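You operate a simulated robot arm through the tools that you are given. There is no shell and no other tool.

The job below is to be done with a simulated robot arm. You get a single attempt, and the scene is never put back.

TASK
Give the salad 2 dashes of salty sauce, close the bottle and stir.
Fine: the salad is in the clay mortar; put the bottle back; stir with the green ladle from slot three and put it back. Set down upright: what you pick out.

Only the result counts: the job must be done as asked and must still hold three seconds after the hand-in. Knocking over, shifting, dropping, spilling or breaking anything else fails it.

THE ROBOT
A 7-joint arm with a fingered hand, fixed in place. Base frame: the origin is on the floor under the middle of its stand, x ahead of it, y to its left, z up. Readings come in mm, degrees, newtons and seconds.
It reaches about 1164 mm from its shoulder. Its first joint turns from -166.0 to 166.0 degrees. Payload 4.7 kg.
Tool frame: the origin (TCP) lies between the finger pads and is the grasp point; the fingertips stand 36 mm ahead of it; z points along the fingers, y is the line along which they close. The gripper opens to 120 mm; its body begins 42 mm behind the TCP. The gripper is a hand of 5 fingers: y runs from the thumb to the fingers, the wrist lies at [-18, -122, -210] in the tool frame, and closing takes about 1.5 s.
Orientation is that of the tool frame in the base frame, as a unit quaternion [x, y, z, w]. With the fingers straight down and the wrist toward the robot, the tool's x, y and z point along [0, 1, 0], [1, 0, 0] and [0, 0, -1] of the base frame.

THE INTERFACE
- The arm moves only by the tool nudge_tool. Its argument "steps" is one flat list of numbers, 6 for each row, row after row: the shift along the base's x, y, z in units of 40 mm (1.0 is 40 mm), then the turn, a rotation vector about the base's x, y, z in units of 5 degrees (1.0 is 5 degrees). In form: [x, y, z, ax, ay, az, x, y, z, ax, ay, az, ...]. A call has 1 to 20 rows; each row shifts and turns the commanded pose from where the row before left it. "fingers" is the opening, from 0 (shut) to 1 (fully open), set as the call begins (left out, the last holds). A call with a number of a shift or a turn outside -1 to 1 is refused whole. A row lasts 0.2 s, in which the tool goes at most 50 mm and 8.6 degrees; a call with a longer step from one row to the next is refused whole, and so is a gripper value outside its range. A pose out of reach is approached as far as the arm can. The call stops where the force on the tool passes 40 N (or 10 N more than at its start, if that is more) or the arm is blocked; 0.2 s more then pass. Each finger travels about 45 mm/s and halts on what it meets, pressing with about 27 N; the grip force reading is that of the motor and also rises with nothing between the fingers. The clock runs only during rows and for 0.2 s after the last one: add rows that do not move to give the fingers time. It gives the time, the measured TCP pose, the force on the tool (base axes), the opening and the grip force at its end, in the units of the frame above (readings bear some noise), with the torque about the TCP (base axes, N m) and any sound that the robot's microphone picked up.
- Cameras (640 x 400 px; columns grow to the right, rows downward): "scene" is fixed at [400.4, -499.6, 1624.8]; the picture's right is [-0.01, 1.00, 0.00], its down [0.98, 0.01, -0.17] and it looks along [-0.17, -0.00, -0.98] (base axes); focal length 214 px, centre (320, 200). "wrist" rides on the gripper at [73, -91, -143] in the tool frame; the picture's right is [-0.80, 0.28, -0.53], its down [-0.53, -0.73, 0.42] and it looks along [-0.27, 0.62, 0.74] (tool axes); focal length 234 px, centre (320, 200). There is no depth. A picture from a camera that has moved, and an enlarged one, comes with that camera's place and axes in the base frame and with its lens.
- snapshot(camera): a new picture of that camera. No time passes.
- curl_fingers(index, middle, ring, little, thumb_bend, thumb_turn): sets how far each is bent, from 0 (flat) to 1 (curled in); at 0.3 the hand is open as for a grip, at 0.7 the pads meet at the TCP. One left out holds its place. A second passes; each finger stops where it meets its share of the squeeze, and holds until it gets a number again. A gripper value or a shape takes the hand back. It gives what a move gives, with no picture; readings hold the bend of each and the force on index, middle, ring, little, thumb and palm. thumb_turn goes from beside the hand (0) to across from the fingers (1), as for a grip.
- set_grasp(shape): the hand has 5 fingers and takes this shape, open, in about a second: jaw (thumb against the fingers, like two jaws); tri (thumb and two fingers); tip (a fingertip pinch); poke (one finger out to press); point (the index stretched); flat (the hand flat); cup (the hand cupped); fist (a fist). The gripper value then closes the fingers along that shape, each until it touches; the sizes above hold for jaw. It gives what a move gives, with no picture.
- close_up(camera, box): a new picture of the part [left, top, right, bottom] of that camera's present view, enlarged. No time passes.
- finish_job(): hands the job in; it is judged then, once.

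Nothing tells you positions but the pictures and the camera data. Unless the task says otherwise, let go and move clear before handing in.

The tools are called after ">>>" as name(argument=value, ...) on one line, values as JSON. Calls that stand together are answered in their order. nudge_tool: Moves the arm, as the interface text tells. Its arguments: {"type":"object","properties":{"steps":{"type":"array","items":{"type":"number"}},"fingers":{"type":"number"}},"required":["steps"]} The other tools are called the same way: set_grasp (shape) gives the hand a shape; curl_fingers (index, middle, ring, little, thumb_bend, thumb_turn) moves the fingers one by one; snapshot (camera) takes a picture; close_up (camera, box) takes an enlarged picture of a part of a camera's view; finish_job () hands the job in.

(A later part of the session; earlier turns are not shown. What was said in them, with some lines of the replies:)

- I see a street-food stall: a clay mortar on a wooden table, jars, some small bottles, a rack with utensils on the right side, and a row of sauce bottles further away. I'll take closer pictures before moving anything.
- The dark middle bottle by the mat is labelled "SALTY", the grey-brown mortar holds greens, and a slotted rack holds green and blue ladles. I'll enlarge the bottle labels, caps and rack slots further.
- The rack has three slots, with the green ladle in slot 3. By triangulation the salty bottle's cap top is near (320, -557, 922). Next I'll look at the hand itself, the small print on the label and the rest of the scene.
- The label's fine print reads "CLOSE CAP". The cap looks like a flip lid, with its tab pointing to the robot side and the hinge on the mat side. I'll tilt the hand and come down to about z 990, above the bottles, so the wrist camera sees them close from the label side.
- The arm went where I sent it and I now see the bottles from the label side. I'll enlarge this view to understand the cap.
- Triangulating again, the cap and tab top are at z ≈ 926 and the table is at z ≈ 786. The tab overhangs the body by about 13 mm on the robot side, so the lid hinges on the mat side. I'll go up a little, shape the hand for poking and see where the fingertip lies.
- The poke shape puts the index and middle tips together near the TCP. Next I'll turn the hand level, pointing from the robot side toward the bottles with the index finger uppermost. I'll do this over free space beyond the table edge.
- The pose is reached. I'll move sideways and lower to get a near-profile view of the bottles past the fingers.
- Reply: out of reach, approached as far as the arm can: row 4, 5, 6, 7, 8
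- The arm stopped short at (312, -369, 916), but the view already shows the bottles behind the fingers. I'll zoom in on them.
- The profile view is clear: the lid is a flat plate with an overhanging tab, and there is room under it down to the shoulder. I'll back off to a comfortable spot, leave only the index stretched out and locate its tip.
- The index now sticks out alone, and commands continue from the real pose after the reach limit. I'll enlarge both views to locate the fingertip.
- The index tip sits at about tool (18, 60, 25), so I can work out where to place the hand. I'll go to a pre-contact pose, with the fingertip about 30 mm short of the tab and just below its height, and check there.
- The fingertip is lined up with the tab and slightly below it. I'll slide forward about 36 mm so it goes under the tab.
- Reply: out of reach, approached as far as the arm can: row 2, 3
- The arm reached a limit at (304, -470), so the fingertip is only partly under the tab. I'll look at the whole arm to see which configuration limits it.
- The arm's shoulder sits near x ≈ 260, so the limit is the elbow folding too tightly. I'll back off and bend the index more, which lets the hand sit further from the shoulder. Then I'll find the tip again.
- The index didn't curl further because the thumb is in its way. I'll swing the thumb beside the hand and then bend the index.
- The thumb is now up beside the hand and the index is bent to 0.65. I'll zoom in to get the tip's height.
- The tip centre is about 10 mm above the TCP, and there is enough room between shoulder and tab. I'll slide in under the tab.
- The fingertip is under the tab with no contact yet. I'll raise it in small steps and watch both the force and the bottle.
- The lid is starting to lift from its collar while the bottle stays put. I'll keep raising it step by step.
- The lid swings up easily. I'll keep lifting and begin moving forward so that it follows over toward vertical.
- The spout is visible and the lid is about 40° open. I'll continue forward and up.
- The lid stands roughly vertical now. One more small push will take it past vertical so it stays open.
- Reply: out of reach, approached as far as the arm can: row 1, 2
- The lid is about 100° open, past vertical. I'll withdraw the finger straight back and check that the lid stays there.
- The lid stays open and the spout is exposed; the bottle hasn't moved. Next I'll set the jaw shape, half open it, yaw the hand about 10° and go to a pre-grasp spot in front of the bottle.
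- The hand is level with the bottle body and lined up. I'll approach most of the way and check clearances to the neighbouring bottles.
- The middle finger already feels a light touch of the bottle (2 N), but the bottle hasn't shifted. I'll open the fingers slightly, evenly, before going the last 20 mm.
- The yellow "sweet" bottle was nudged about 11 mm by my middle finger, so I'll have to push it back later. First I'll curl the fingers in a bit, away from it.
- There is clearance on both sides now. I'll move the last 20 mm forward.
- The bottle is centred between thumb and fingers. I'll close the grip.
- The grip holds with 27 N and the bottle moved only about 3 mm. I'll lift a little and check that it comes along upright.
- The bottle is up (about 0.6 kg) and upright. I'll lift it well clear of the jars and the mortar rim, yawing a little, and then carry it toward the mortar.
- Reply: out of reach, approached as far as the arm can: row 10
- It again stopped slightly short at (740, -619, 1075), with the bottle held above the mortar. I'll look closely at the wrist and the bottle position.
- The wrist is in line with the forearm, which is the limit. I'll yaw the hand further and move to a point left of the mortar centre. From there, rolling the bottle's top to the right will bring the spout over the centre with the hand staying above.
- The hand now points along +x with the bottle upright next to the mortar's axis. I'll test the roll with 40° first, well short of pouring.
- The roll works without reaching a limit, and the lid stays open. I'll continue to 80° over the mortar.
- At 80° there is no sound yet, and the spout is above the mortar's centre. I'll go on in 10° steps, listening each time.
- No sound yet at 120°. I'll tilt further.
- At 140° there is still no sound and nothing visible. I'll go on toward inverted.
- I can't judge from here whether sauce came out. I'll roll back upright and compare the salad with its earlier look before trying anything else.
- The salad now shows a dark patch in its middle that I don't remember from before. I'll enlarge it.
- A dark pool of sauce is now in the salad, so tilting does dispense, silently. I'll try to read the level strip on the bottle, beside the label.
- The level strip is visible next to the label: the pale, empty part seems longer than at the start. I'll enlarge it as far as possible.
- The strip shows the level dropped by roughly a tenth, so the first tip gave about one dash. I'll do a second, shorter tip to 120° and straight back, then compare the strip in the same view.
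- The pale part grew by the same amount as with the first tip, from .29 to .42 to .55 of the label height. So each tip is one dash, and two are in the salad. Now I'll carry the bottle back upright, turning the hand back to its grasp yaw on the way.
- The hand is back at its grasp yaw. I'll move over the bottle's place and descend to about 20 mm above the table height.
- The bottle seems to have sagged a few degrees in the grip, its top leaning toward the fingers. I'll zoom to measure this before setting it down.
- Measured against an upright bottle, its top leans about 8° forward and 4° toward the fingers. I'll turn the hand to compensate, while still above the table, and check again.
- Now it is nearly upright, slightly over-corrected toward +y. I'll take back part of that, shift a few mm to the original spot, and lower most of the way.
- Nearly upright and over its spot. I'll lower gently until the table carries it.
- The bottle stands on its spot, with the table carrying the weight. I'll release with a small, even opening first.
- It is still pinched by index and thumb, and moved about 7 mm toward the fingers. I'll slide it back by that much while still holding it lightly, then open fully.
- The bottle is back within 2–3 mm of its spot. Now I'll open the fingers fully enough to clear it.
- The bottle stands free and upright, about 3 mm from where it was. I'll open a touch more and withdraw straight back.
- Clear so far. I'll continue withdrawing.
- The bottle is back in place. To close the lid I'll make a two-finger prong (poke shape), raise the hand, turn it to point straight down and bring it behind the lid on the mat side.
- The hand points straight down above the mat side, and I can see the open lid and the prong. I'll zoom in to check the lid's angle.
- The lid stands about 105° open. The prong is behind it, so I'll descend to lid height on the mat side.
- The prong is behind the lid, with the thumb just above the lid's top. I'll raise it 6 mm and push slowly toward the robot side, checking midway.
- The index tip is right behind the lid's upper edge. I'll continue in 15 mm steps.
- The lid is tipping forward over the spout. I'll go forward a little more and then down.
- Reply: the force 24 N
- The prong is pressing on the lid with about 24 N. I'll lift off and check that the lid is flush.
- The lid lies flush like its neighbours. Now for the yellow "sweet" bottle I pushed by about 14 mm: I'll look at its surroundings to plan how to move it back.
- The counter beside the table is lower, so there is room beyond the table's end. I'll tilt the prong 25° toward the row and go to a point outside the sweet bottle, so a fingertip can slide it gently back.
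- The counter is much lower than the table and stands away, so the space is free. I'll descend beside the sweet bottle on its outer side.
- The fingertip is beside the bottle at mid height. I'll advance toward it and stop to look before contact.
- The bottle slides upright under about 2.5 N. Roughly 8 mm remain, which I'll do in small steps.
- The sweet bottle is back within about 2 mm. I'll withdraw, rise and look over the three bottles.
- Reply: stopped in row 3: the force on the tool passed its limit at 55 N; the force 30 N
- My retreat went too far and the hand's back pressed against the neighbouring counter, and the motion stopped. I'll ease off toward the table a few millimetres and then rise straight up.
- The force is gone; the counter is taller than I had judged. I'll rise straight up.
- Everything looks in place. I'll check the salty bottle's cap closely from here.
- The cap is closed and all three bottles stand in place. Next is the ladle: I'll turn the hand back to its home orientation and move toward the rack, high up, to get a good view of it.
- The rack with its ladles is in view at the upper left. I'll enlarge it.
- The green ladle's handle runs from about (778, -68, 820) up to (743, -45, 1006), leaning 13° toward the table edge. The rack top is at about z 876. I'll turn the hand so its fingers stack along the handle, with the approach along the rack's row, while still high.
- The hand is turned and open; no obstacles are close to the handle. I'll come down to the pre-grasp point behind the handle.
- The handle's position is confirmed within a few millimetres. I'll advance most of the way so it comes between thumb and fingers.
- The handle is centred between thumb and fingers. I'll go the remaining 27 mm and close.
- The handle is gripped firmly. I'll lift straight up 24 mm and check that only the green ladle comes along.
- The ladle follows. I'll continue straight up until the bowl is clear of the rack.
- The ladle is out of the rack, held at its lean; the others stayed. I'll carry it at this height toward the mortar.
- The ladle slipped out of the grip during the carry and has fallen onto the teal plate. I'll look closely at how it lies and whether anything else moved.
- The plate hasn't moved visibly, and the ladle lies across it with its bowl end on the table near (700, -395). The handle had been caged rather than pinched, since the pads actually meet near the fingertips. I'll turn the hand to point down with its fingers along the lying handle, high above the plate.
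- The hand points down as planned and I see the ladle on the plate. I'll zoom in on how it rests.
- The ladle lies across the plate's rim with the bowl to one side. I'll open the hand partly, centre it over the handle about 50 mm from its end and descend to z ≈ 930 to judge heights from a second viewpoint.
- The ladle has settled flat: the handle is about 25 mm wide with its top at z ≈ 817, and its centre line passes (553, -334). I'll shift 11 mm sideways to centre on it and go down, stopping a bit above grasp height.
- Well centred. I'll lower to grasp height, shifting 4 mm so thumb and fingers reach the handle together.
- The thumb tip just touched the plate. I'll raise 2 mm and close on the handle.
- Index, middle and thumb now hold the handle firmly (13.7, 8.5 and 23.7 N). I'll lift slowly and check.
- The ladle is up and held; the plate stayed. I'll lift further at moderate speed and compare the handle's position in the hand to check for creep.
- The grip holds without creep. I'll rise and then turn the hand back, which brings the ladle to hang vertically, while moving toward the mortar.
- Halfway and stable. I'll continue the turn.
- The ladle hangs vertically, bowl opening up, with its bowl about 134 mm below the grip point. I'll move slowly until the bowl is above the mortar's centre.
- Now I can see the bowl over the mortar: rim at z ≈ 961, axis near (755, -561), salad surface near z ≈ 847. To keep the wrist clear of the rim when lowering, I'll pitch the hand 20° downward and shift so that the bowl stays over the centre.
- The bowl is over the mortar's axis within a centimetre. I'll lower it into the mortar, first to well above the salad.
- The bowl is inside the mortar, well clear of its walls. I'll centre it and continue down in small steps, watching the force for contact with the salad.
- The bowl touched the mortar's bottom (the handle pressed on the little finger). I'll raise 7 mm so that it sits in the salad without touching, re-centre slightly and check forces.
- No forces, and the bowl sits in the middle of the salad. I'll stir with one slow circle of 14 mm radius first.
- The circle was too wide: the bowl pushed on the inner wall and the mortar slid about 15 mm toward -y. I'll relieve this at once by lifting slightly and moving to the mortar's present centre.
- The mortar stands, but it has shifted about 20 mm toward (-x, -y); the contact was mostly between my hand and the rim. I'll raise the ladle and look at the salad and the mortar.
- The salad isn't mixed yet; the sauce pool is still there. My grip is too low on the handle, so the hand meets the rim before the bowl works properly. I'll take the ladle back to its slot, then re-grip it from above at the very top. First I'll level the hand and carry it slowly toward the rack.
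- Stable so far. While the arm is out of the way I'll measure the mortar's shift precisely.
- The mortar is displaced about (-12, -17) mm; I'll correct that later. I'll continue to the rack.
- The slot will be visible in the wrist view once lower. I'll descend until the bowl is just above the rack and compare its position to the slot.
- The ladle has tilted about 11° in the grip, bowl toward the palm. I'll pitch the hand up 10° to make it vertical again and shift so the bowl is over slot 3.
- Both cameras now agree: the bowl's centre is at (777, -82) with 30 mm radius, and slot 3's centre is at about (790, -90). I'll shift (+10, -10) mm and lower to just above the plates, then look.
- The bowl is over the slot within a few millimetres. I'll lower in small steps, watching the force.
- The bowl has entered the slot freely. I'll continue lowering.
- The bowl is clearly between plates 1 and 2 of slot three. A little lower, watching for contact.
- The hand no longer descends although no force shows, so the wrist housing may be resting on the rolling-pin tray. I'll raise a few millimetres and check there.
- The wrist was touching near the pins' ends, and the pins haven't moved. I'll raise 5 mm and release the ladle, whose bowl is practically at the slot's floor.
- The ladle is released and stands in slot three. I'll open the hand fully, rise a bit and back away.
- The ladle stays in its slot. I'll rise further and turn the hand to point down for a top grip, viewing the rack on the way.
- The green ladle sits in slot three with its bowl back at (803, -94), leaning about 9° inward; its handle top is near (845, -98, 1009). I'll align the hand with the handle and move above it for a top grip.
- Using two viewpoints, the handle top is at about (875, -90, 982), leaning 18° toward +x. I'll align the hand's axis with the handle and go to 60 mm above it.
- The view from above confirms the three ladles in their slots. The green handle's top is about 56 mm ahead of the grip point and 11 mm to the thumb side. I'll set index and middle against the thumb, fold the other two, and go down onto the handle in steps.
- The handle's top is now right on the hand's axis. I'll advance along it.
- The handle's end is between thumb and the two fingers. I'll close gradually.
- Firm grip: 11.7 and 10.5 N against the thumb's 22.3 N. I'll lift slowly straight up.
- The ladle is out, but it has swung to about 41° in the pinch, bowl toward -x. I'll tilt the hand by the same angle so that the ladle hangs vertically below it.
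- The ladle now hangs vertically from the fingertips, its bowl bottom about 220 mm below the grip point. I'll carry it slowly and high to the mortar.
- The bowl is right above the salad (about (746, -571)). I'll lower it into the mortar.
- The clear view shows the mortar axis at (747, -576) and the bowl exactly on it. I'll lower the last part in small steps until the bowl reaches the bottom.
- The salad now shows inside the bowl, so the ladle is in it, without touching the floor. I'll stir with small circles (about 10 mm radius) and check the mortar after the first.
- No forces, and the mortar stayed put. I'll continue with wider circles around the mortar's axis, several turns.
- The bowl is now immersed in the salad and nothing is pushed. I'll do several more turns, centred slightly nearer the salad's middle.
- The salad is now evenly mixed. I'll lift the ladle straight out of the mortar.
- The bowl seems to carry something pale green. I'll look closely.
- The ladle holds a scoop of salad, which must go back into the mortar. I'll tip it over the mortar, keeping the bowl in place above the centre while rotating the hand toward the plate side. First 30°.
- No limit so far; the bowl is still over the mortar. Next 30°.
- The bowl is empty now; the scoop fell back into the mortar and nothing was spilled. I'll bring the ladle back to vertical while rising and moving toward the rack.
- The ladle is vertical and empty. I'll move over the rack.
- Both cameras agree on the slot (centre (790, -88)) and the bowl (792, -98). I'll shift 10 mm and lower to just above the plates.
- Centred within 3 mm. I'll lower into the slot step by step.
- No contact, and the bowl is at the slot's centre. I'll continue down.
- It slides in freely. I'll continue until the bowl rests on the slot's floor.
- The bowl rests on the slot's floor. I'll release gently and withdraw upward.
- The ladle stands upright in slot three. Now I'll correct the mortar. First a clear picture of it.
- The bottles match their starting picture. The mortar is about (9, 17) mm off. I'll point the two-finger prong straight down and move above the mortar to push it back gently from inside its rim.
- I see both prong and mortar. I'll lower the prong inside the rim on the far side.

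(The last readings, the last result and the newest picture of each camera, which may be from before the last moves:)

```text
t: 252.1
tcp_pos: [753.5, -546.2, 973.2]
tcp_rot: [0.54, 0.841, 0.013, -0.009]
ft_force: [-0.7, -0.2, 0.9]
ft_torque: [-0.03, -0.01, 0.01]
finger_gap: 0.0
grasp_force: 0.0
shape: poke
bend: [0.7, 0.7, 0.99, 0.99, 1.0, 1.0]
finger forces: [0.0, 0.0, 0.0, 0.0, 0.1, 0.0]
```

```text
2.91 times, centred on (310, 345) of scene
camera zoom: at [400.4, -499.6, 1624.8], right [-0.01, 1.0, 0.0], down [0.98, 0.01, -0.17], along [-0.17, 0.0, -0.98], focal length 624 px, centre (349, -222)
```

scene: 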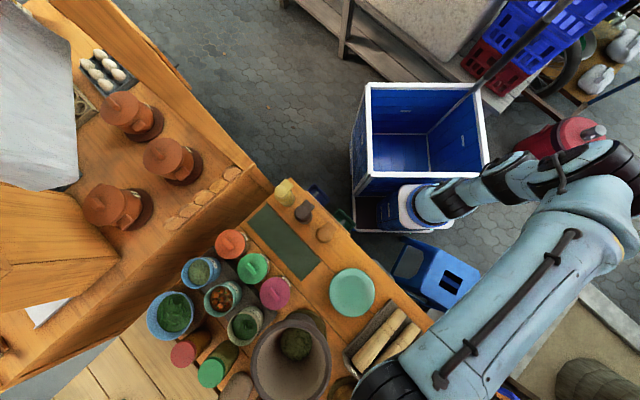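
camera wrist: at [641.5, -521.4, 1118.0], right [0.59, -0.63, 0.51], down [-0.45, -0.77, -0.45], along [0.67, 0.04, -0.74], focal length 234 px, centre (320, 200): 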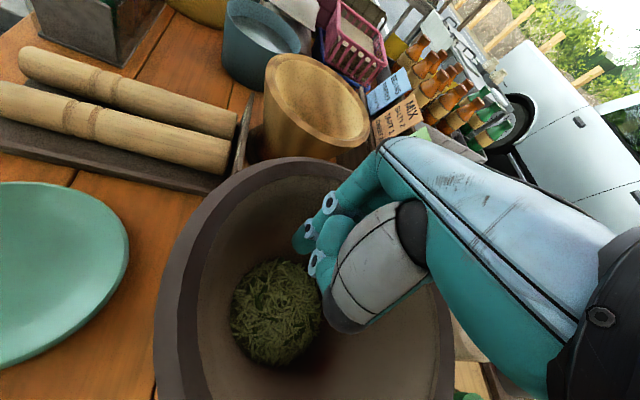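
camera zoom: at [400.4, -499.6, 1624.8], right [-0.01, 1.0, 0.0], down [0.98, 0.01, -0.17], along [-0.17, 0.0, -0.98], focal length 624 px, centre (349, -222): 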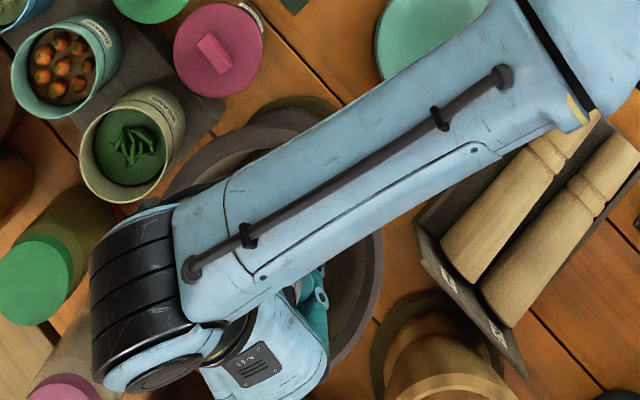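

The prong is inside. I'll move it toward the wall slowly.

>>> nudge_tool(steps=[0.06, 0.12, -0.1, 0, 0, 0, 0.068, 0.134, -0.1, 0, 0, 0, 0.068, 0.134, 0, 0, 0, 0, 0.068, 0.134, 0, 0, 0, 0])

>>> snapshot(camera="wrist")

```text
t: 253.1
tcp_pos: [764.5, -526.4, 964.9]
tcp_rot: [0.541, 0.841, 0.013, -0.008]
ft_force: [-4.4, -7.9, 2.3]
ft_torque: [0.12, -0.23, -0.28]
finger_gap: 0.2
grasp_force: 0.1
shape: poke
bend: [0.7, 0.7, 0.99, 0.99, 1.0, 1.0]
finger forces: [0.1, 9.6, 0.0, 0.0, 0.0, 0.0]
```

```text
taken
camera wrist: at [650.6, -501.8, 1110.2], right [0.59, -0.63, 0.51], down [-0.45, -0.77, -0.45], along [0.67, 0.04, -0.74], focal length 234 px, centre (320, 200)
```

wrist: 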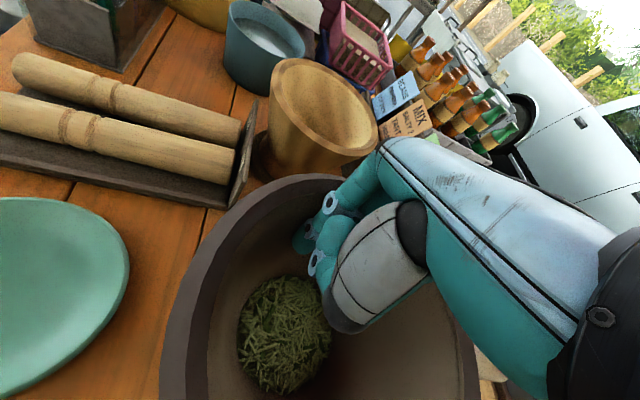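

Contact with about 9 N. I'll push in small steps and watch the mortar.

>>> nudge_tool(steps=[0.045, 0.089, 0, 0, 0, 0, 0.045, 0.089, 0, 0, 0, 0])

>>> close_up(camera="scene", box=[200, 290, 420, 400])

```text
t: 253.7
tcp_pos: [769.7, -518.5, 965.5]
tcp_rot: [0.54, 0.841, 0.014, -0.009]
ft_force: [-6.9, -8.2, 0.8]
ft_torque: [0.1, -0.07, -0.25]
finger_gap: 0.0
grasp_force: 0.1
shape: poke
bend: [0.7, 0.7, 0.99, 0.99, 1.0, 1.0]
finger forces: [0.0, 10.0, 0.1, 0.1, 0.0, 0.0]
```

```text
2.91 times, centred on (310, 345) of scene
camera zoom: at [400.4, -499.6, 1624.8], right [-0.01, 1.0, 0.0], down [0.98, 0.01, -0.17], along [-0.17, 0.0, -0.98], focal length 624 px, centre (349, -222)
```

zoom: 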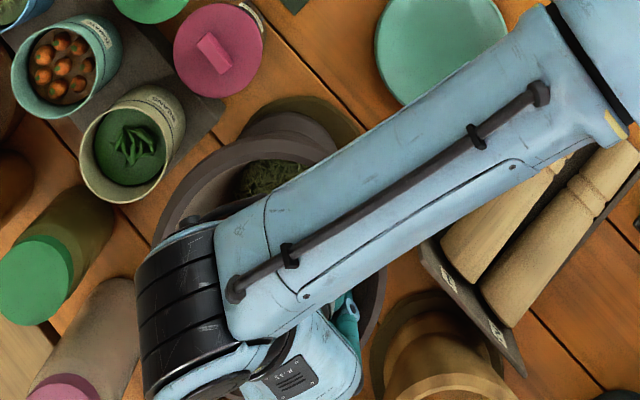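

>>> nudge_tool(steps=[0.045, 0.089, 0, 0, 0, 0, 0.045, 0.089, 0, 0, 0, 0])

>>> close_up(camera="scene", box=[200, 290, 420, 400])

>>> snapshot(camera="wrist")

```text
t: 254.3
tcp_pos: [773.3, -509.4, 965.9]
tcp_rot: [0.54, 0.842, 0.013, -0.009]
ft_force: [-6.2, -7.4, 1.2]
ft_torque: [0.09, -0.12, -0.25]
finger_gap: 0.0
grasp_force: 0.1
shape: poke
bend: [0.7, 0.7, 0.99, 0.99, 1.0, 1.0]
finger forces: [0.0, 9.3, 0.1, 0.1, 0.0, 0.1]
```

```text
2.91 times, centred on (310, 345) of scene
camera zoom: at [400.4, -499.6, 1624.8], right [-0.01, 1.0, 0.0], down [0.98, 0.01, -0.17], along [-0.17, 0.0, -0.98], focal length 624 px, centre (349, -222)
```

zoom: 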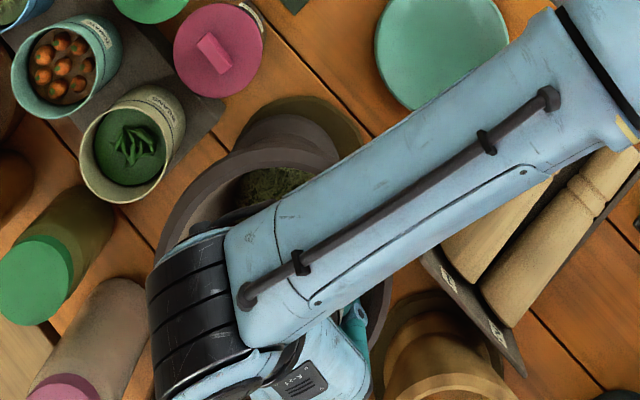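

```text
taken
camera wrist: at [659.1, -486.7, 1109.4], right [0.59, -0.63, 0.5], down [-0.45, -0.77, -0.45], along [0.67, 0.04, -0.74], focal length 234 px, centre (320, 200)
```

wrist: 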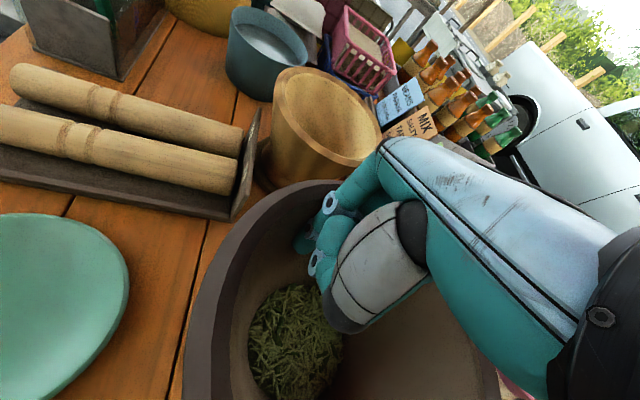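

The mortar slides along. I'll back off a little to see its true resting position.

>>> nudge_tool(steps=[-0.068, -0.134, 0, 0, 0, 0, -0.068, -0.134, 0, 0, 0, 0, -0.068, -0.134, 0, 0, 0, 0])

>>> close_up(camera="scene", box=[200, 290, 420, 400])

```text
t: 255.1
tcp_pos: [765.9, -525.2, 964.4]
tcp_rot: [0.54, 0.841, 0.013, -0.01]
ft_force: [-1.3, -1.4, 0.3]
ft_torque: [0.04, -0.01, -0.02]
finger_gap: 0.0
grasp_force: 0.0
shape: poke
bend: [0.7, 0.7, 0.99, 0.99, 1.0, 1.0]
finger forces: [0.0, 2.0, 0.0, 0.0, 0.1, 0.0]
```

```text
2.91 times, centred on (310, 345) of scene
camera zoom: at [400.4, -499.6, 1624.8], right [-0.01, 1.0, 0.0], down [0.98, 0.01, -0.17], along [-0.17, 0.0, -0.98], focal length 624 px, centre (349, -222)
```

zoom: 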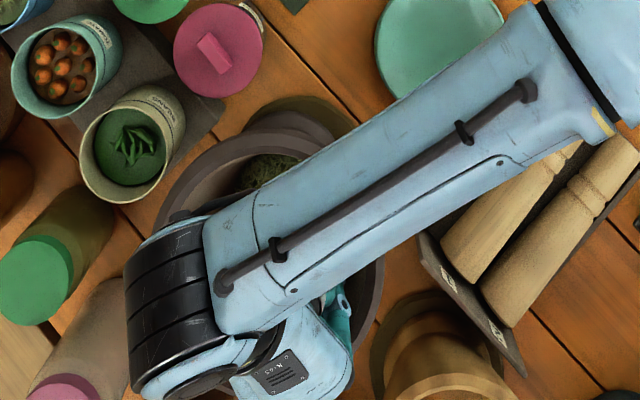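

The mortar only rocked: pushing near the rim tilts it. I need to push low inside. I'll go back to the centre, tilt the fingertips 25° toward the wall and lower them deeper.

>>> nudge_tool(steps=[-0.1, -0.25, 0.2, 0, 0, 0, -0.15, -0.35, 0.3, 0.891, -0.453, 0, -0.15, -0.35, 0.1, 0.891, -0.453, 0, -0.1, -0.2, 0, 0.891, -0.453, 0, 0, 0, 0, 0.891, -0.453, 0, 0, 0, 0, 0.891, -0.453, 0])

>>> snapshot(camera="wrist")

>>> close_up(camera="scene", box=[200, 290, 420, 400])

```text
t: 256.5
tcp_pos: [746.1, -570.9, 989.2]
tcp_rot: [0.524, 0.82, 0.229, -0.03]
ft_force: [0.1, 0.8, 0.0]
ft_torque: [-0.01, 0.02, -0.05]
finger_gap: 0.0
grasp_force: 0.0
shape: poke
bend: [0.7, 0.7, 0.99, 0.99, 1.0, 1.0]
finger forces: [0.0, 0.0, 0.1, 0.0, 0.0, 0.0]
```

```text
taken
camera wrist: at [604.7, -600.7, 1108.1], right [0.51, -0.8, 0.33], down [-0.32, -0.53, -0.78], along [0.8, 0.29, -0.52], focal length 234 px, centre (320, 200)
```

wrist: 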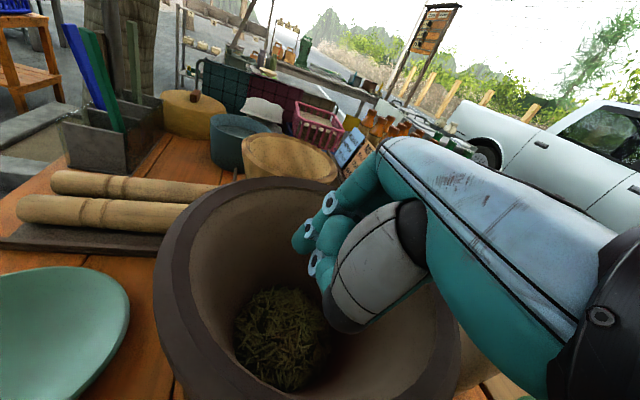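

```text
2.91 times, centred on (310, 345) of scene
camera zoom: at [400.4, -499.6, 1624.8], right [-0.01, 1.0, 0.0], down [0.98, 0.01, -0.17], along [-0.17, 0.0, -0.98], focal length 624 px, centre (349, -222)
```

zoom: 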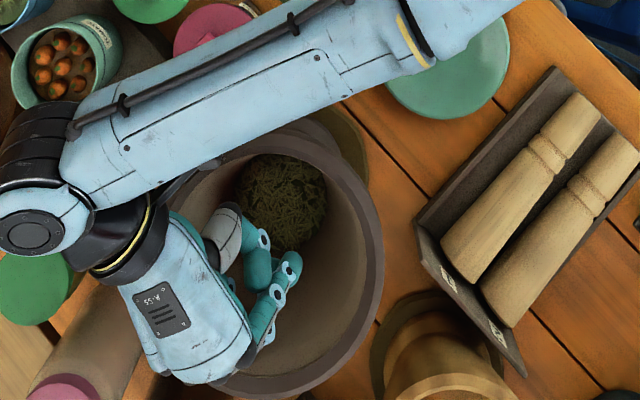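

>>> nudge_tool(steps=[0.03, 0.06, -0.4, 0, 0, 0, 0.03, 0.06, -0.45, 0, 0, 0, 0.03, 0.06, -0.45, 0, 0, 0, 0.03, 0.06, -0.3, 0, 0, 0])

>>> snapshot(camera="wrist")

>>> close_up(camera="scene", box=[200, 290, 420, 400])

```text
t: 257.5
tcp_pos: [751.2, -562.4, 925.6]
tcp_rot: [0.524, 0.82, 0.228, -0.03]
ft_force: [-0.9, 0.9, -0.2]
ft_torque: [-0.02, 0.01, -0.01]
finger_gap: 0.0
grasp_force: 0.0
shape: poke
bend: [0.7, 0.7, 0.99, 0.99, 1.0, 1.0]
finger forces: [0.0, 0.1, 0.1, 0.1, 0.1, 0.0]
```

```text
taken
camera wrist: at [609.9, -590.5, 1043.7], right [0.51, -0.8, 0.33], down [-0.32, -0.53, -0.78], along [0.8, 0.29, -0.52], focal length 234 px, centre (320, 200)
```

wrist: 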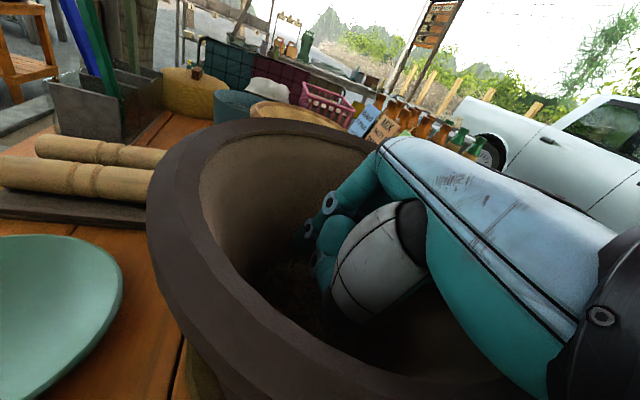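

```text
2.91 times, centred on (310, 345) of scene
camera zoom: at [400.4, -499.6, 1624.8], right [-0.01, 1.0, 0.0], down [0.98, 0.01, -0.17], along [-0.17, 0.0, -0.98], focal length 624 px, centre (349, -222)
```

zoom: 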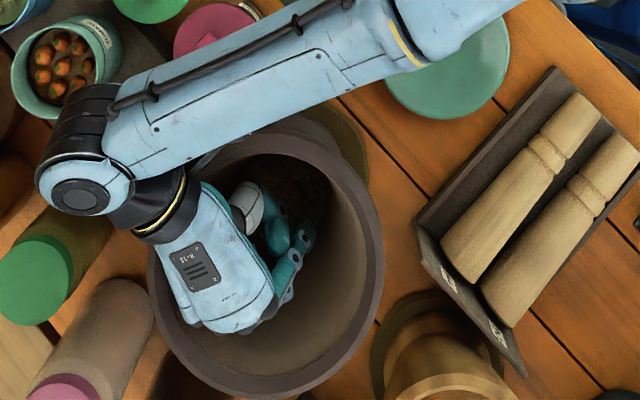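

The fingers are deep inside. I'll lower 8 mm more and then push toward the original place in small steps.

>>> nudge_tool(steps=[0.03, 0.06, -0.1, 0, 0, 0, 0.045, 0.089, -0.1, 0, 0, 0, 0.045, 0.089, 0, 0, 0, 0, 0.045, 0.089, 0, 0, 0, 0])

>>> close_up(camera="scene", box=[200, 290, 420, 400])

```text
t: 258.5
tcp_pos: [756.4, -549.4, 917.2]
tcp_rot: [0.523, 0.821, 0.228, -0.031]
ft_force: [4.3, -3.0, 10.6]
ft_torque: [-0.82, 1.1, 0.63]
finger_gap: 0.0
grasp_force: 0.2
shape: poke
bend: [0.7, 0.7, 0.99, 0.99, 1.0, 1.0]
finger forces: [0.0, 0.0, 0.0, 0.0, 0.0, 0.0]
```

```text
2.91 times, centred on (310, 345) of scene
camera zoom: at [400.4, -499.6, 1624.8], right [-0.01, 1.0, 0.0], down [0.98, 0.01, -0.17], along [-0.17, 0.0, -0.98], focal length 624 px, centre (349, -222)
```

zoom: 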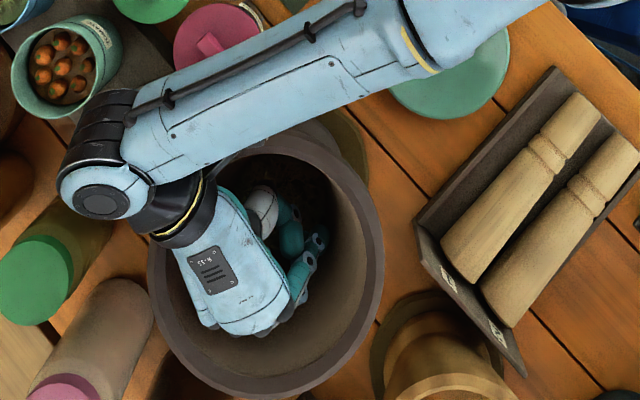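

My hand's heel rested on the near rim. I'll rise, turn the hand about its pointing axis so that the wrist lies to the side and clear, then go down again.

>>> nudge_tool(steps=[-0.05, -0.1, 0.3, 0, 0, 0, -0.05, -0.1, 0.6, 0, 0, 0, -0.05, -0.1, 0.8, 0, 0, 0, 0, 0, 0.8, 0, 0, 0, 0, 0, 0.5, 0, 0, 0])

>>> nudge_tool(steps=[0, 0, 0, 0.18, 0.376, -0.846, 0, 0, 0, 0.18, 0.376, -0.846, 0, 0, 0, 0.18, 0.376, -0.846, 0, 0, 0, 0.18, 0.376, -0.846, 0, 0, 0, 0.18, 0.376, -0.846, 0, 0, 0, 0.18, 0.376, -0.846, 0, 0, 0, 0.18, 0.376, -0.846, 0, 0, 0, 0.18, 0.376, -0.846, 0, 0, 0, 0.18, 0.376, -0.846, 0, 0, 0, 0.18, 0.376, -0.846, 0, 0, 0, 0.18, 0.376, -0.846])

>>> snapshot(camera="wrist")

>>> close_up(camera="scene", box=[200, 290, 420, 400])

```text
t: 259.7
tcp_pos: [750.1, -560.2, 1036.6]
tcp_rot: [0.523, 0.82, 0.228, -0.032]
ft_force: [0.4, -0.4, -0.2]
ft_torque: [0.02, -0.02, 0.04]
finger_gap: 0.1
grasp_force: 0.1
shape: poke
bend: [0.7, 0.7, 0.99, 0.99, 1.0, 1.0]
finger forces: [0.0, 0.0, 0.0, 0.0, 0.0, 0.0]
```

```text
t: 262.1
tcp_pos: [750.5, -561.6, 1037.6]
tcp_rot: [0.831, 0.507, 0.194, -0.124]
ft_force: [0.7, 0.5, 0.6]
ft_torque: [0.01, 0.0, 0.02]
finger_gap: 0.1
grasp_force: 0.1
shape: poke
bend: [0.7, 0.7, 0.99, 0.99, 1.0, 1.0]
finger forces: [0.0, 0.0, 0.0, 0.0, 0.0, 0.0]
```

```text
taken
camera wrist: at [670.2, -519.7, 1199.2], right [-0.18, -0.98, 0.11], down [-0.79, 0.08, -0.61], along [0.59, -0.2, -0.78], focal length 234 px, centre (320, 200)
```

wrist: 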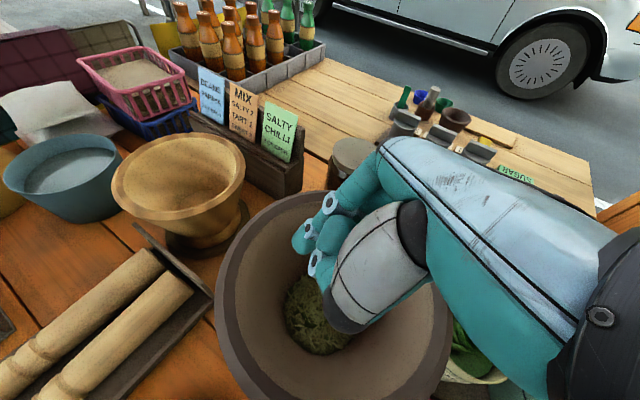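

```text
2.91 times, centred on (310, 345) of scene
camera zoom: at [400.4, -499.6, 1624.8], right [-0.01, 1.0, 0.0], down [0.98, 0.01, -0.17], along [-0.17, 0.0, -0.98], focal length 624 px, centre (349, -222)
```

zoom: 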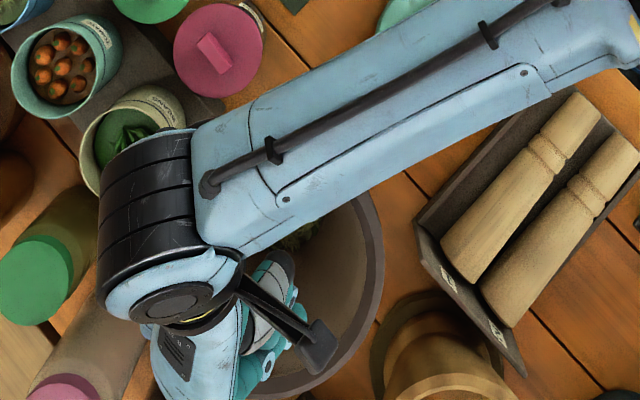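

The wrist is clear of the rim now. I'll lower the fingertips deep inside again.

>>> nudge_tool(steps=[0, 0, -0.5, 0, 0, 0, 0, 0, -0.55, 0, 0, 0, 0, 0, -0.55, 0, 0, 0, 0, 0, -0.55, 0, 0, 0, 0, 0, -0.5, 0, 0, 0, 0, 0, -0.4, 0, 0, 0])

>>> snapshot(camera="wrist")

>>> close_up(camera="scene", box=[200, 290, 420, 400])

```text
t: 263.5
tcp_pos: [750.3, -560.7, 914.1]
tcp_rot: [0.83, 0.508, 0.194, -0.125]
ft_force: [0.0, 0.6, -0.3]
ft_torque: [-0.01, -0.01, 0.0]
finger_gap: 0.2
grasp_force: 0.0
shape: poke
bend: [0.7, 0.7, 0.99, 0.99, 1.0, 1.0]
finger forces: [0.1, 0.0, 0.0, 0.1, 0.0, 0.1]
```

```text
taken
camera wrist: at [670.3, -519.6, 1076.2], right [-0.18, -0.98, 0.11], down [-0.79, 0.08, -0.61], along [0.59, -0.2, -0.78], focal length 234 px, centre (320, 200)
```

wrist: 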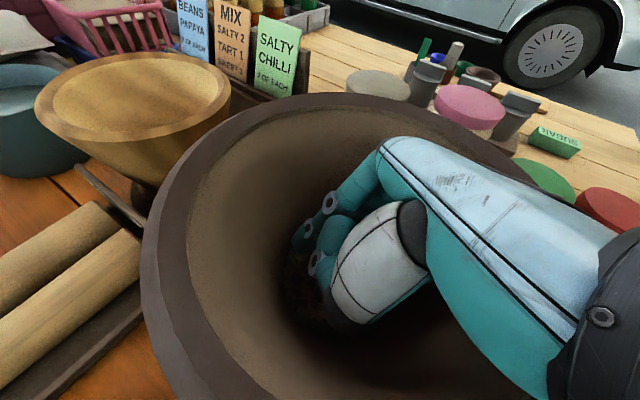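

```text
2.91 times, centred on (310, 345) of scene
camera zoom: at [400.4, -499.6, 1624.8], right [-0.01, 1.0, 0.0], down [0.98, 0.01, -0.17], along [-0.17, 0.0, -0.98], focal length 624 px, centre (349, -222)
```

zoom: 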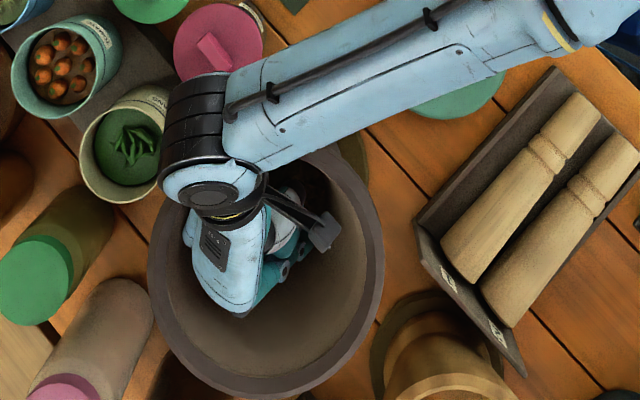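

No contact now. I'll move toward the original place.

>>> nudge_tool(steps=[0.045, 0.089, 0, 0, 0, 0, 0.045, 0.089, 0, 0, 0, 0, 0.045, 0.089, 0, 0, 0, 0, 0.045, 0.089, 0, 0, 0, 0])

>>> nudge_tool(steps=[0.045, 0.089, 0, 0, 0, 0, 0.045, 0.089, 0, 0, 0, 0])

>>> close_up(camera="scene", box=[200, 290, 420, 400])

```text
t: 264.5
tcp_pos: [757.8, -546.8, 914.8]
tcp_rot: [0.83, 0.507, 0.194, -0.126]
ft_force: [-0.3, 0.6, 1.0]
ft_torque: [-0.03, -0.01, -0.01]
finger_gap: 0.0
grasp_force: 0.1
shape: poke
bend: [0.7, 0.7, 0.99, 0.99, 1.0, 1.0]
finger forces: [0.0, 0.0, 0.1, 0.1, 0.0, 0.1]
```

```text
t: 265.1
tcp_pos: [760.4, -541.1, 915.4]
tcp_rot: [0.831, 0.507, 0.194, -0.123]
ft_force: [-3.3, -5.7, 1.9]
ft_torque: [-0.11, 0.04, 0.02]
finger_gap: 0.0
grasp_force: 0.1
shape: poke
bend: [0.7, 0.7, 0.99, 0.99, 1.0, 1.0]
finger forces: [7.4, 0.0, 0.0, 0.0, 0.1, 0.1]
```

```text
2.91 times, centred on (310, 345) of scene
camera zoom: at [400.4, -499.6, 1624.8], right [-0.01, 1.0, 0.0], down [0.98, 0.01, -0.17], along [-0.17, 0.0, -0.98], focal length 624 px, centre (349, -222)
```

zoom: 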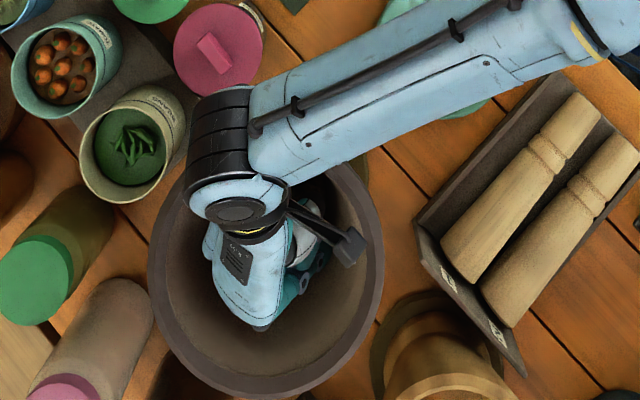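

Contact is now by the index fingertip, low on the wall. I'll push on in small steps.

>>> nudge_tool(steps=[0.045, 0.089, 0, 0, 0, 0, 0.045, 0.089, 0, 0, 0, 0])

>>> nudge_tool(steps=[0.045, 0.089, 0, 0, 0, 0, 0.045, 0.089, 0, 0, 0, 0])

>>> close_up(camera="scene", box=[200, 290, 420, 400])

```text
t: 265.7
tcp_pos: [766.4, -532.1, 915.9]
tcp_rot: [0.83, 0.507, 0.194, -0.124]
ft_force: [-7.6, -11.1, 7.1]
ft_torque: [-0.07, 0.08, 0.03]
finger_gap: 0.3
grasp_force: 0.0
shape: poke
bend: [0.7, 0.7, 0.99, 0.99, 1.0, 1.0]
finger forces: [14.8, 0.1, 0.0, 0.0, 0.0, 0.0]
```

```text
t: 266.3
tcp_pos: [768.5, -525.0, 915.1]
tcp_rot: [0.83, 0.507, 0.194, -0.126]
ft_force: [-8.6, -9.5, 8.4]
ft_torque: [-0.02, 0.07, 0.05]
finger_gap: 0.3
grasp_force: 0.1
shape: poke
bend: [0.7, 0.7, 0.99, 0.99, 1.0, 1.0]
finger forces: [14.2, 0.0, 0.0, 0.1, 0.1, 0.0]
```

```text
2.91 times, centred on (310, 345) of scene
camera zoom: at [400.4, -499.6, 1624.8], right [-0.01, 1.0, 0.0], down [0.98, 0.01, -0.17], along [-0.17, 0.0, -0.98], focal length 624 px, centre (349, -222)
```

zoom: 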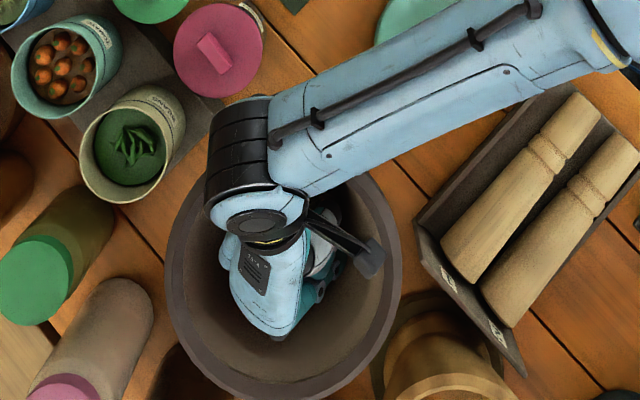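

The mortar slid: its rim is now at columns 165–402, like at the start (165–400). I'll back off and verify that it stays.

>>> nudge_tool(steps=[-0.045, -0.089, 0, 0, 0, 0, -0.06, -0.12, 0, 0, 0, 0, -0.06, -0.12, 0, 0, 0, 0, -0.06, -0.12, 0.05, 0, 0, 0])

>>> close_up(camera="scene", box=[200, 290, 420, 400])

```text
t: 267.3
tcp_pos: [760.3, -544.4, 918.3]
tcp_rot: [0.83, 0.507, 0.194, -0.125]
ft_force: [0.1, 0.1, 0.2]
ft_torque: [-0.02, -0.03, 0.03]
finger_gap: 0.3
grasp_force: 0.1
shape: poke
bend: [0.7, 0.7, 0.99, 0.99, 1.0, 1.0]
finger forces: [0.2, 0.1, 0.1, 0.0, 0.0, 0.0]
```

```text
2.91 times, centred on (310, 345) of scene
camera zoom: at [400.4, -499.6, 1624.8], right [-0.01, 1.0, 0.0], down [0.98, 0.01, -0.17], along [-0.17, 0.0, -0.98], focal length 624 px, centre (349, -222)
```

zoom: 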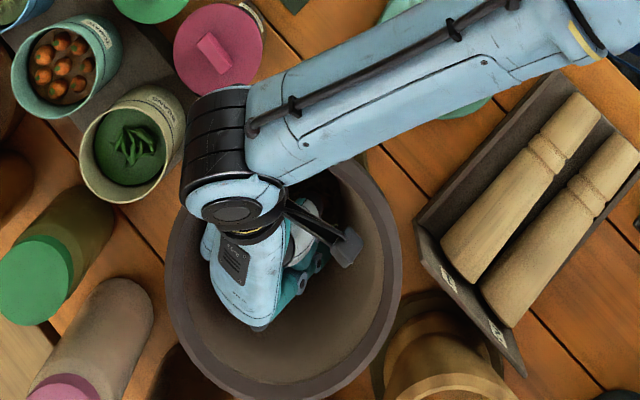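

It stays in place. I'll take the hand out and compare with the first picture.

>>> nudge_tool(steps=[-0.03, -0.05, 0.4, 0, 0, 0, 0, 0, 0.7, 0, 0, 0, 0, 0, 0.8, 0, 0, 0, 0, 0, 0.8, 0, 0, 0, 0, 0, 0.8, 0, 0, 0, 0, 0, 0.8, 0, 0, 0, -0.3, 0.5, 0.5, 0, 0, 0, -0.5, 0.8, 0.2, 0, 0, 0, -0.5, 0.8, 0.1, 0, 0, 0, -0.5, 0.9, 0, 0, 0, 0, -0.5, 0.9, 0, 0, 0, 0, -0.5, 0.9, 0, 0, 0, 0])

>>> close_up(camera="scene", box=[200, 290, 420, 400])

>>> snapshot(camera="scene")

>>> snapshot(camera="wrist")

```text
t: 269.9
tcp_pos: [646.4, -353.5, 1119.3]
tcp_rot: [0.83, 0.507, 0.194, -0.125]
ft_force: [0.8, -0.8, -0.6]
ft_torque: [0.06, 0.01, 0.03]
finger_gap: 0.1
grasp_force: 0.0
shape: poke
bend: [0.7, 0.7, 0.99, 0.99, 1.0, 1.0]
finger forces: [0.0, 0.1, 0.0, 0.2, 0.0, 0.0]
```

```text
2.91 times, centred on (310, 345) of scene
camera zoom: at [400.4, -499.6, 1624.8], right [-0.01, 1.0, 0.0], down [0.98, 0.01, -0.17], along [-0.17, 0.0, -0.98], focal length 624 px, centre (349, -222)
```

zoom: 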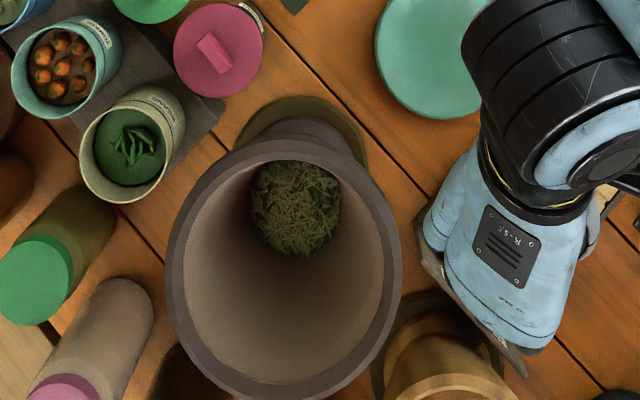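

```text
taken
```

scene: 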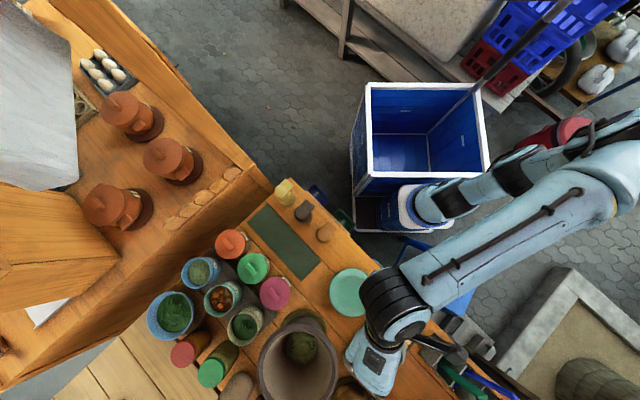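

```text
taken
camera wrist: at [566.0, -311.7, 1281.7], right [-0.18, -0.98, 0.1], down [-0.79, 0.08, -0.61], along [0.59, -0.19, -0.79], focal length 234 px, centre (320, 200)
```

wrist: 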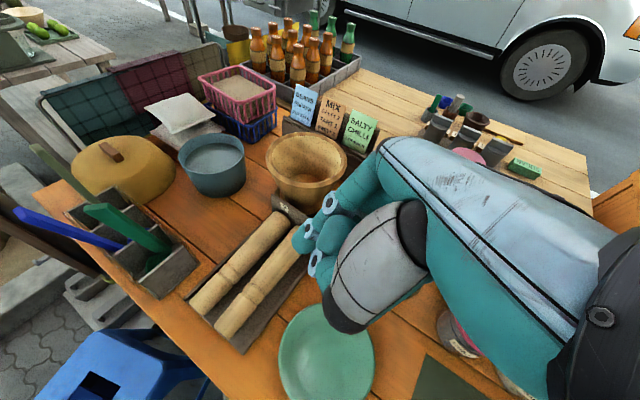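

The mortar matches the first picture within about 2 mm. I'll check the rack and the rest closely.

>>> close_up(camera="wrist", box=[20, 140, 240, 320])

>>> close_up(camera="scene", box=[410, 325, 530, 400])

>>> close_up(camera="scene", box=[240, 170, 400, 270])

```text
2.22 times, centred on (130, 230) of wrist
camera zoom: at [566.0, -311.7, 1281.7], right [-0.18, -0.98, 0.1], down [-0.79, 0.08, -0.61], along [0.59, -0.19, -0.79], focal length 520 px, centre (742, 133)
```

zoom: 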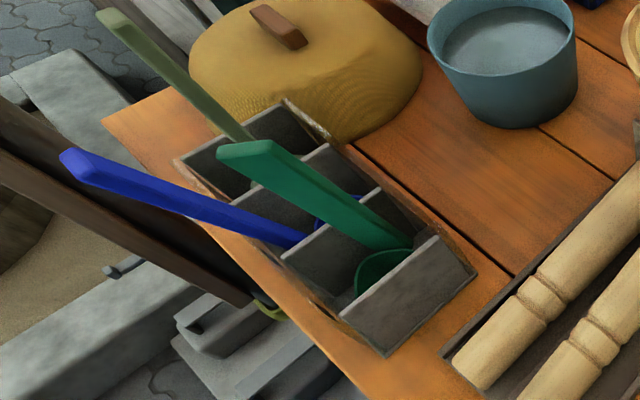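

```text
5.33 times, centred on (470, 362) of scene
camera zoom: at [400.4, -499.6, 1624.8], right [-0.01, 1.0, 0.0], down [0.98, 0.01, -0.17], along [-0.17, 0.0, -0.98], focal length 1144 px, centre (-480, -667)
```

zoom: 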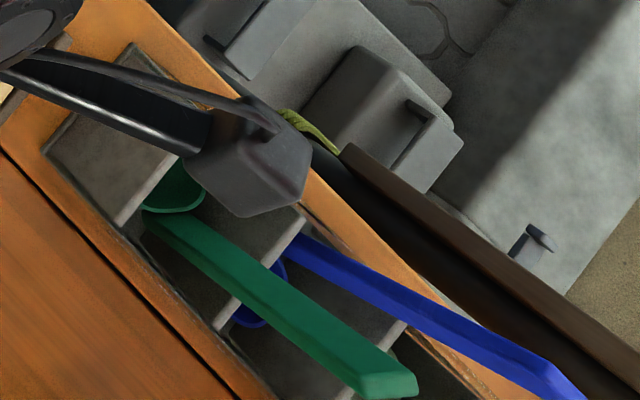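

```text
4.00 times, centred on (320, 220) of scene
camera zoom: at [400.4, -499.6, 1624.8], right [-0.01, 1.0, 0.0], down [0.98, 0.01, -0.17], along [-0.17, 0.0, -0.98], focal length 858 px, centre (320, 120)
```

zoom: 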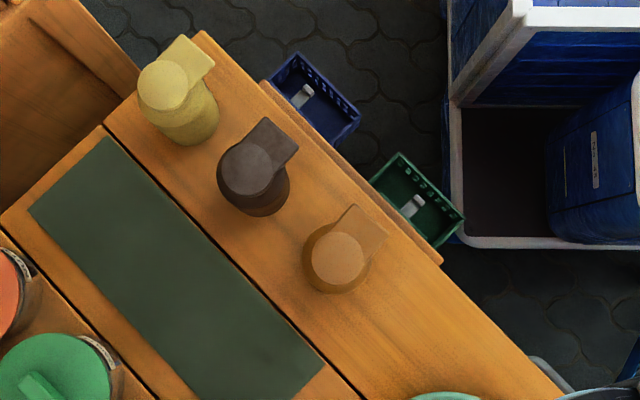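

All is in place and the ladle stands in slot three. I'll double-check the closed cap against the first picture at the same zoom.

>>> close_up(camera="scene", box=[290, 195, 340, 245])

>>> close_up(camera="scene", box=[200, 140, 320, 240])

```text
8.00 times, centred on (315, 220) of scene
camera zoom: at [400.4, -499.6, 1624.8], right [-0.01, 1.0, 0.0], down [0.98, 0.01, -0.17], along [-0.17, 0.0, -0.98], focal length 1716 px, centre (360, 40)
```

zoom: 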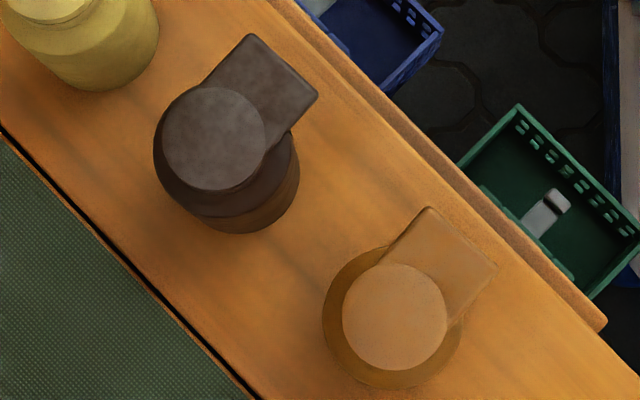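

```text
4.00 times, centred on (260, 190) of scene
camera zoom: at [400.4, -499.6, 1624.8], right [-0.01, 1.0, 0.0], down [0.98, 0.01, -0.17], along [-0.17, 0.0, -0.98], focal length 858 px, centre (560, 240)
```

zoom: 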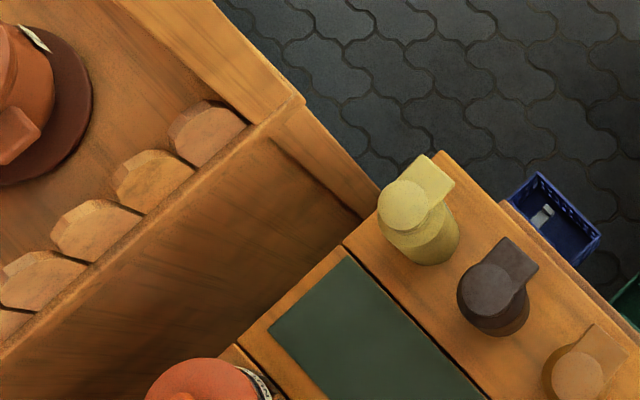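

The cap has exactly the same shape as at the start, so it is fully closed, and the bottle is about 3 mm from its old spot. I'll move the arm a little higher and clear, then take a last look.

>>> nudge_tool(steps=[-0.3, 0.2, 0.7, 0, 0, 0, -0.4, 0.3, 0.7, 0, 0, 0, -0.4, 0.3, 0.5, 0, 0, 0, 0, 0, 0, 0, 0, 0, 0, 0, 0, 0, 0, 0])

>>> snapshot(camera="scene")

>>> close_up(camera="scene", box=[200, 260, 480, 400])

```text
t: 271.1
tcp_pos: [602.0, -320.1, 1198.0]
tcp_rot: [0.83, 0.507, 0.195, -0.125]
ft_force: [0.2, 0.0, -0.7]
ft_torque: [0.0, -0.01, 0.01]
finger_gap: 0.1
grasp_force: 0.0
shape: poke
bend: [0.7, 0.7, 0.99, 0.99, 1.0, 1.0]
finger forces: [0.0, 0.0, 0.1, 0.0, 0.0, 0.0]
```

```text
taken
```

scene: 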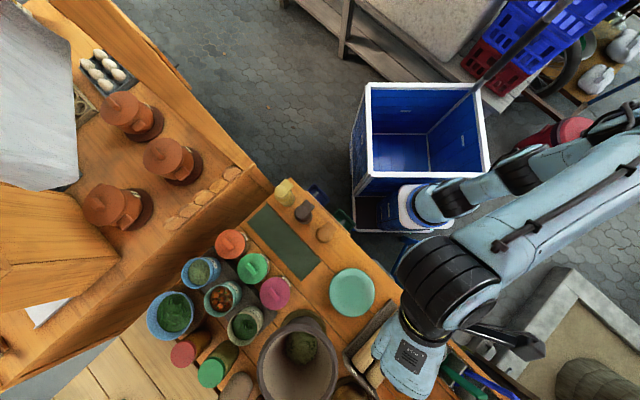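

```text
2.29 times, centred on (340, 330) of scene
camera zoom: at [400.4, -499.6, 1624.8], right [-0.01, 1.0, 0.0], down [0.98, 0.01, -0.17], along [-0.17, 0.0, -0.98], focal length 490 px, centre (274, -97)
```

zoom: 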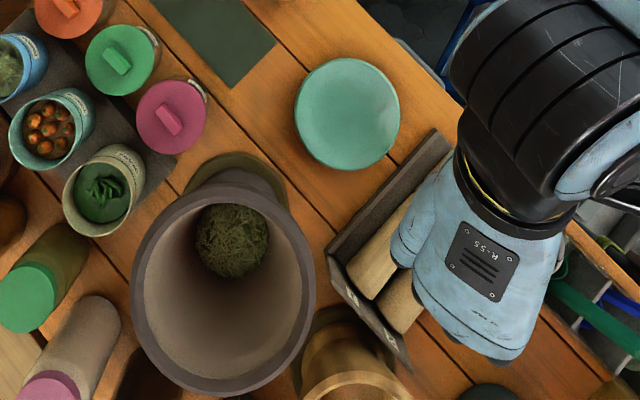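

The final check shows everything where it should be. The salad has two dashes of salty sauce and is stirred, the salty bottle is closed and back, and the green ladle is upright in slot three. The mortar and the sweet bottle, which I had nudged, are back within about 2 mm. The hand is empty and clear, so I'm handing the job in.

>>> finish_job()

```text
The job is handed in.
```

I handed the job in. The salad got its two dashes of salty sauce, the bottle is closed and back, and the salad is stirred. The green ladle is back upright in slot three. Several things went wrong on the way, though, and the judging may count them against the job.

- **Sauce:** I tipped the bottle twice over the clay mortar. The level strip on the bottle dropped by the same amount each time, so I took each tip as one dash.
- **Bottle:** It stands about 3 mm from its old spot with the cap flush, looking as it did at the start.
- **Stirring:** After several turns the salad looked evenly mixed. A scoop came up with the ladle, and I tipped it back into the mortar without spilling.

These are the things that went wrong:

- **Dropped ladle:** The ladle slipped from my grip while I was carrying it and fell onto the teal plate. I picked it up again, and neither the plate nor anything nearby had moved visibly.
- **Sweet bottle:** A finger pushed it about 14 mm. I slid it back to within about 2 mm.
- **Mortar:** My hand shifted it about 20 mm during the first try at stirring. I pushed it back to within about 2 mm.
- **Neighbouring counter:** I bumped it once, hard enough to stop the arm. It and the pots on it looked unmoved.
- **Rolling pins:** My wrist may have rested on their tray briefly. They had not moved.
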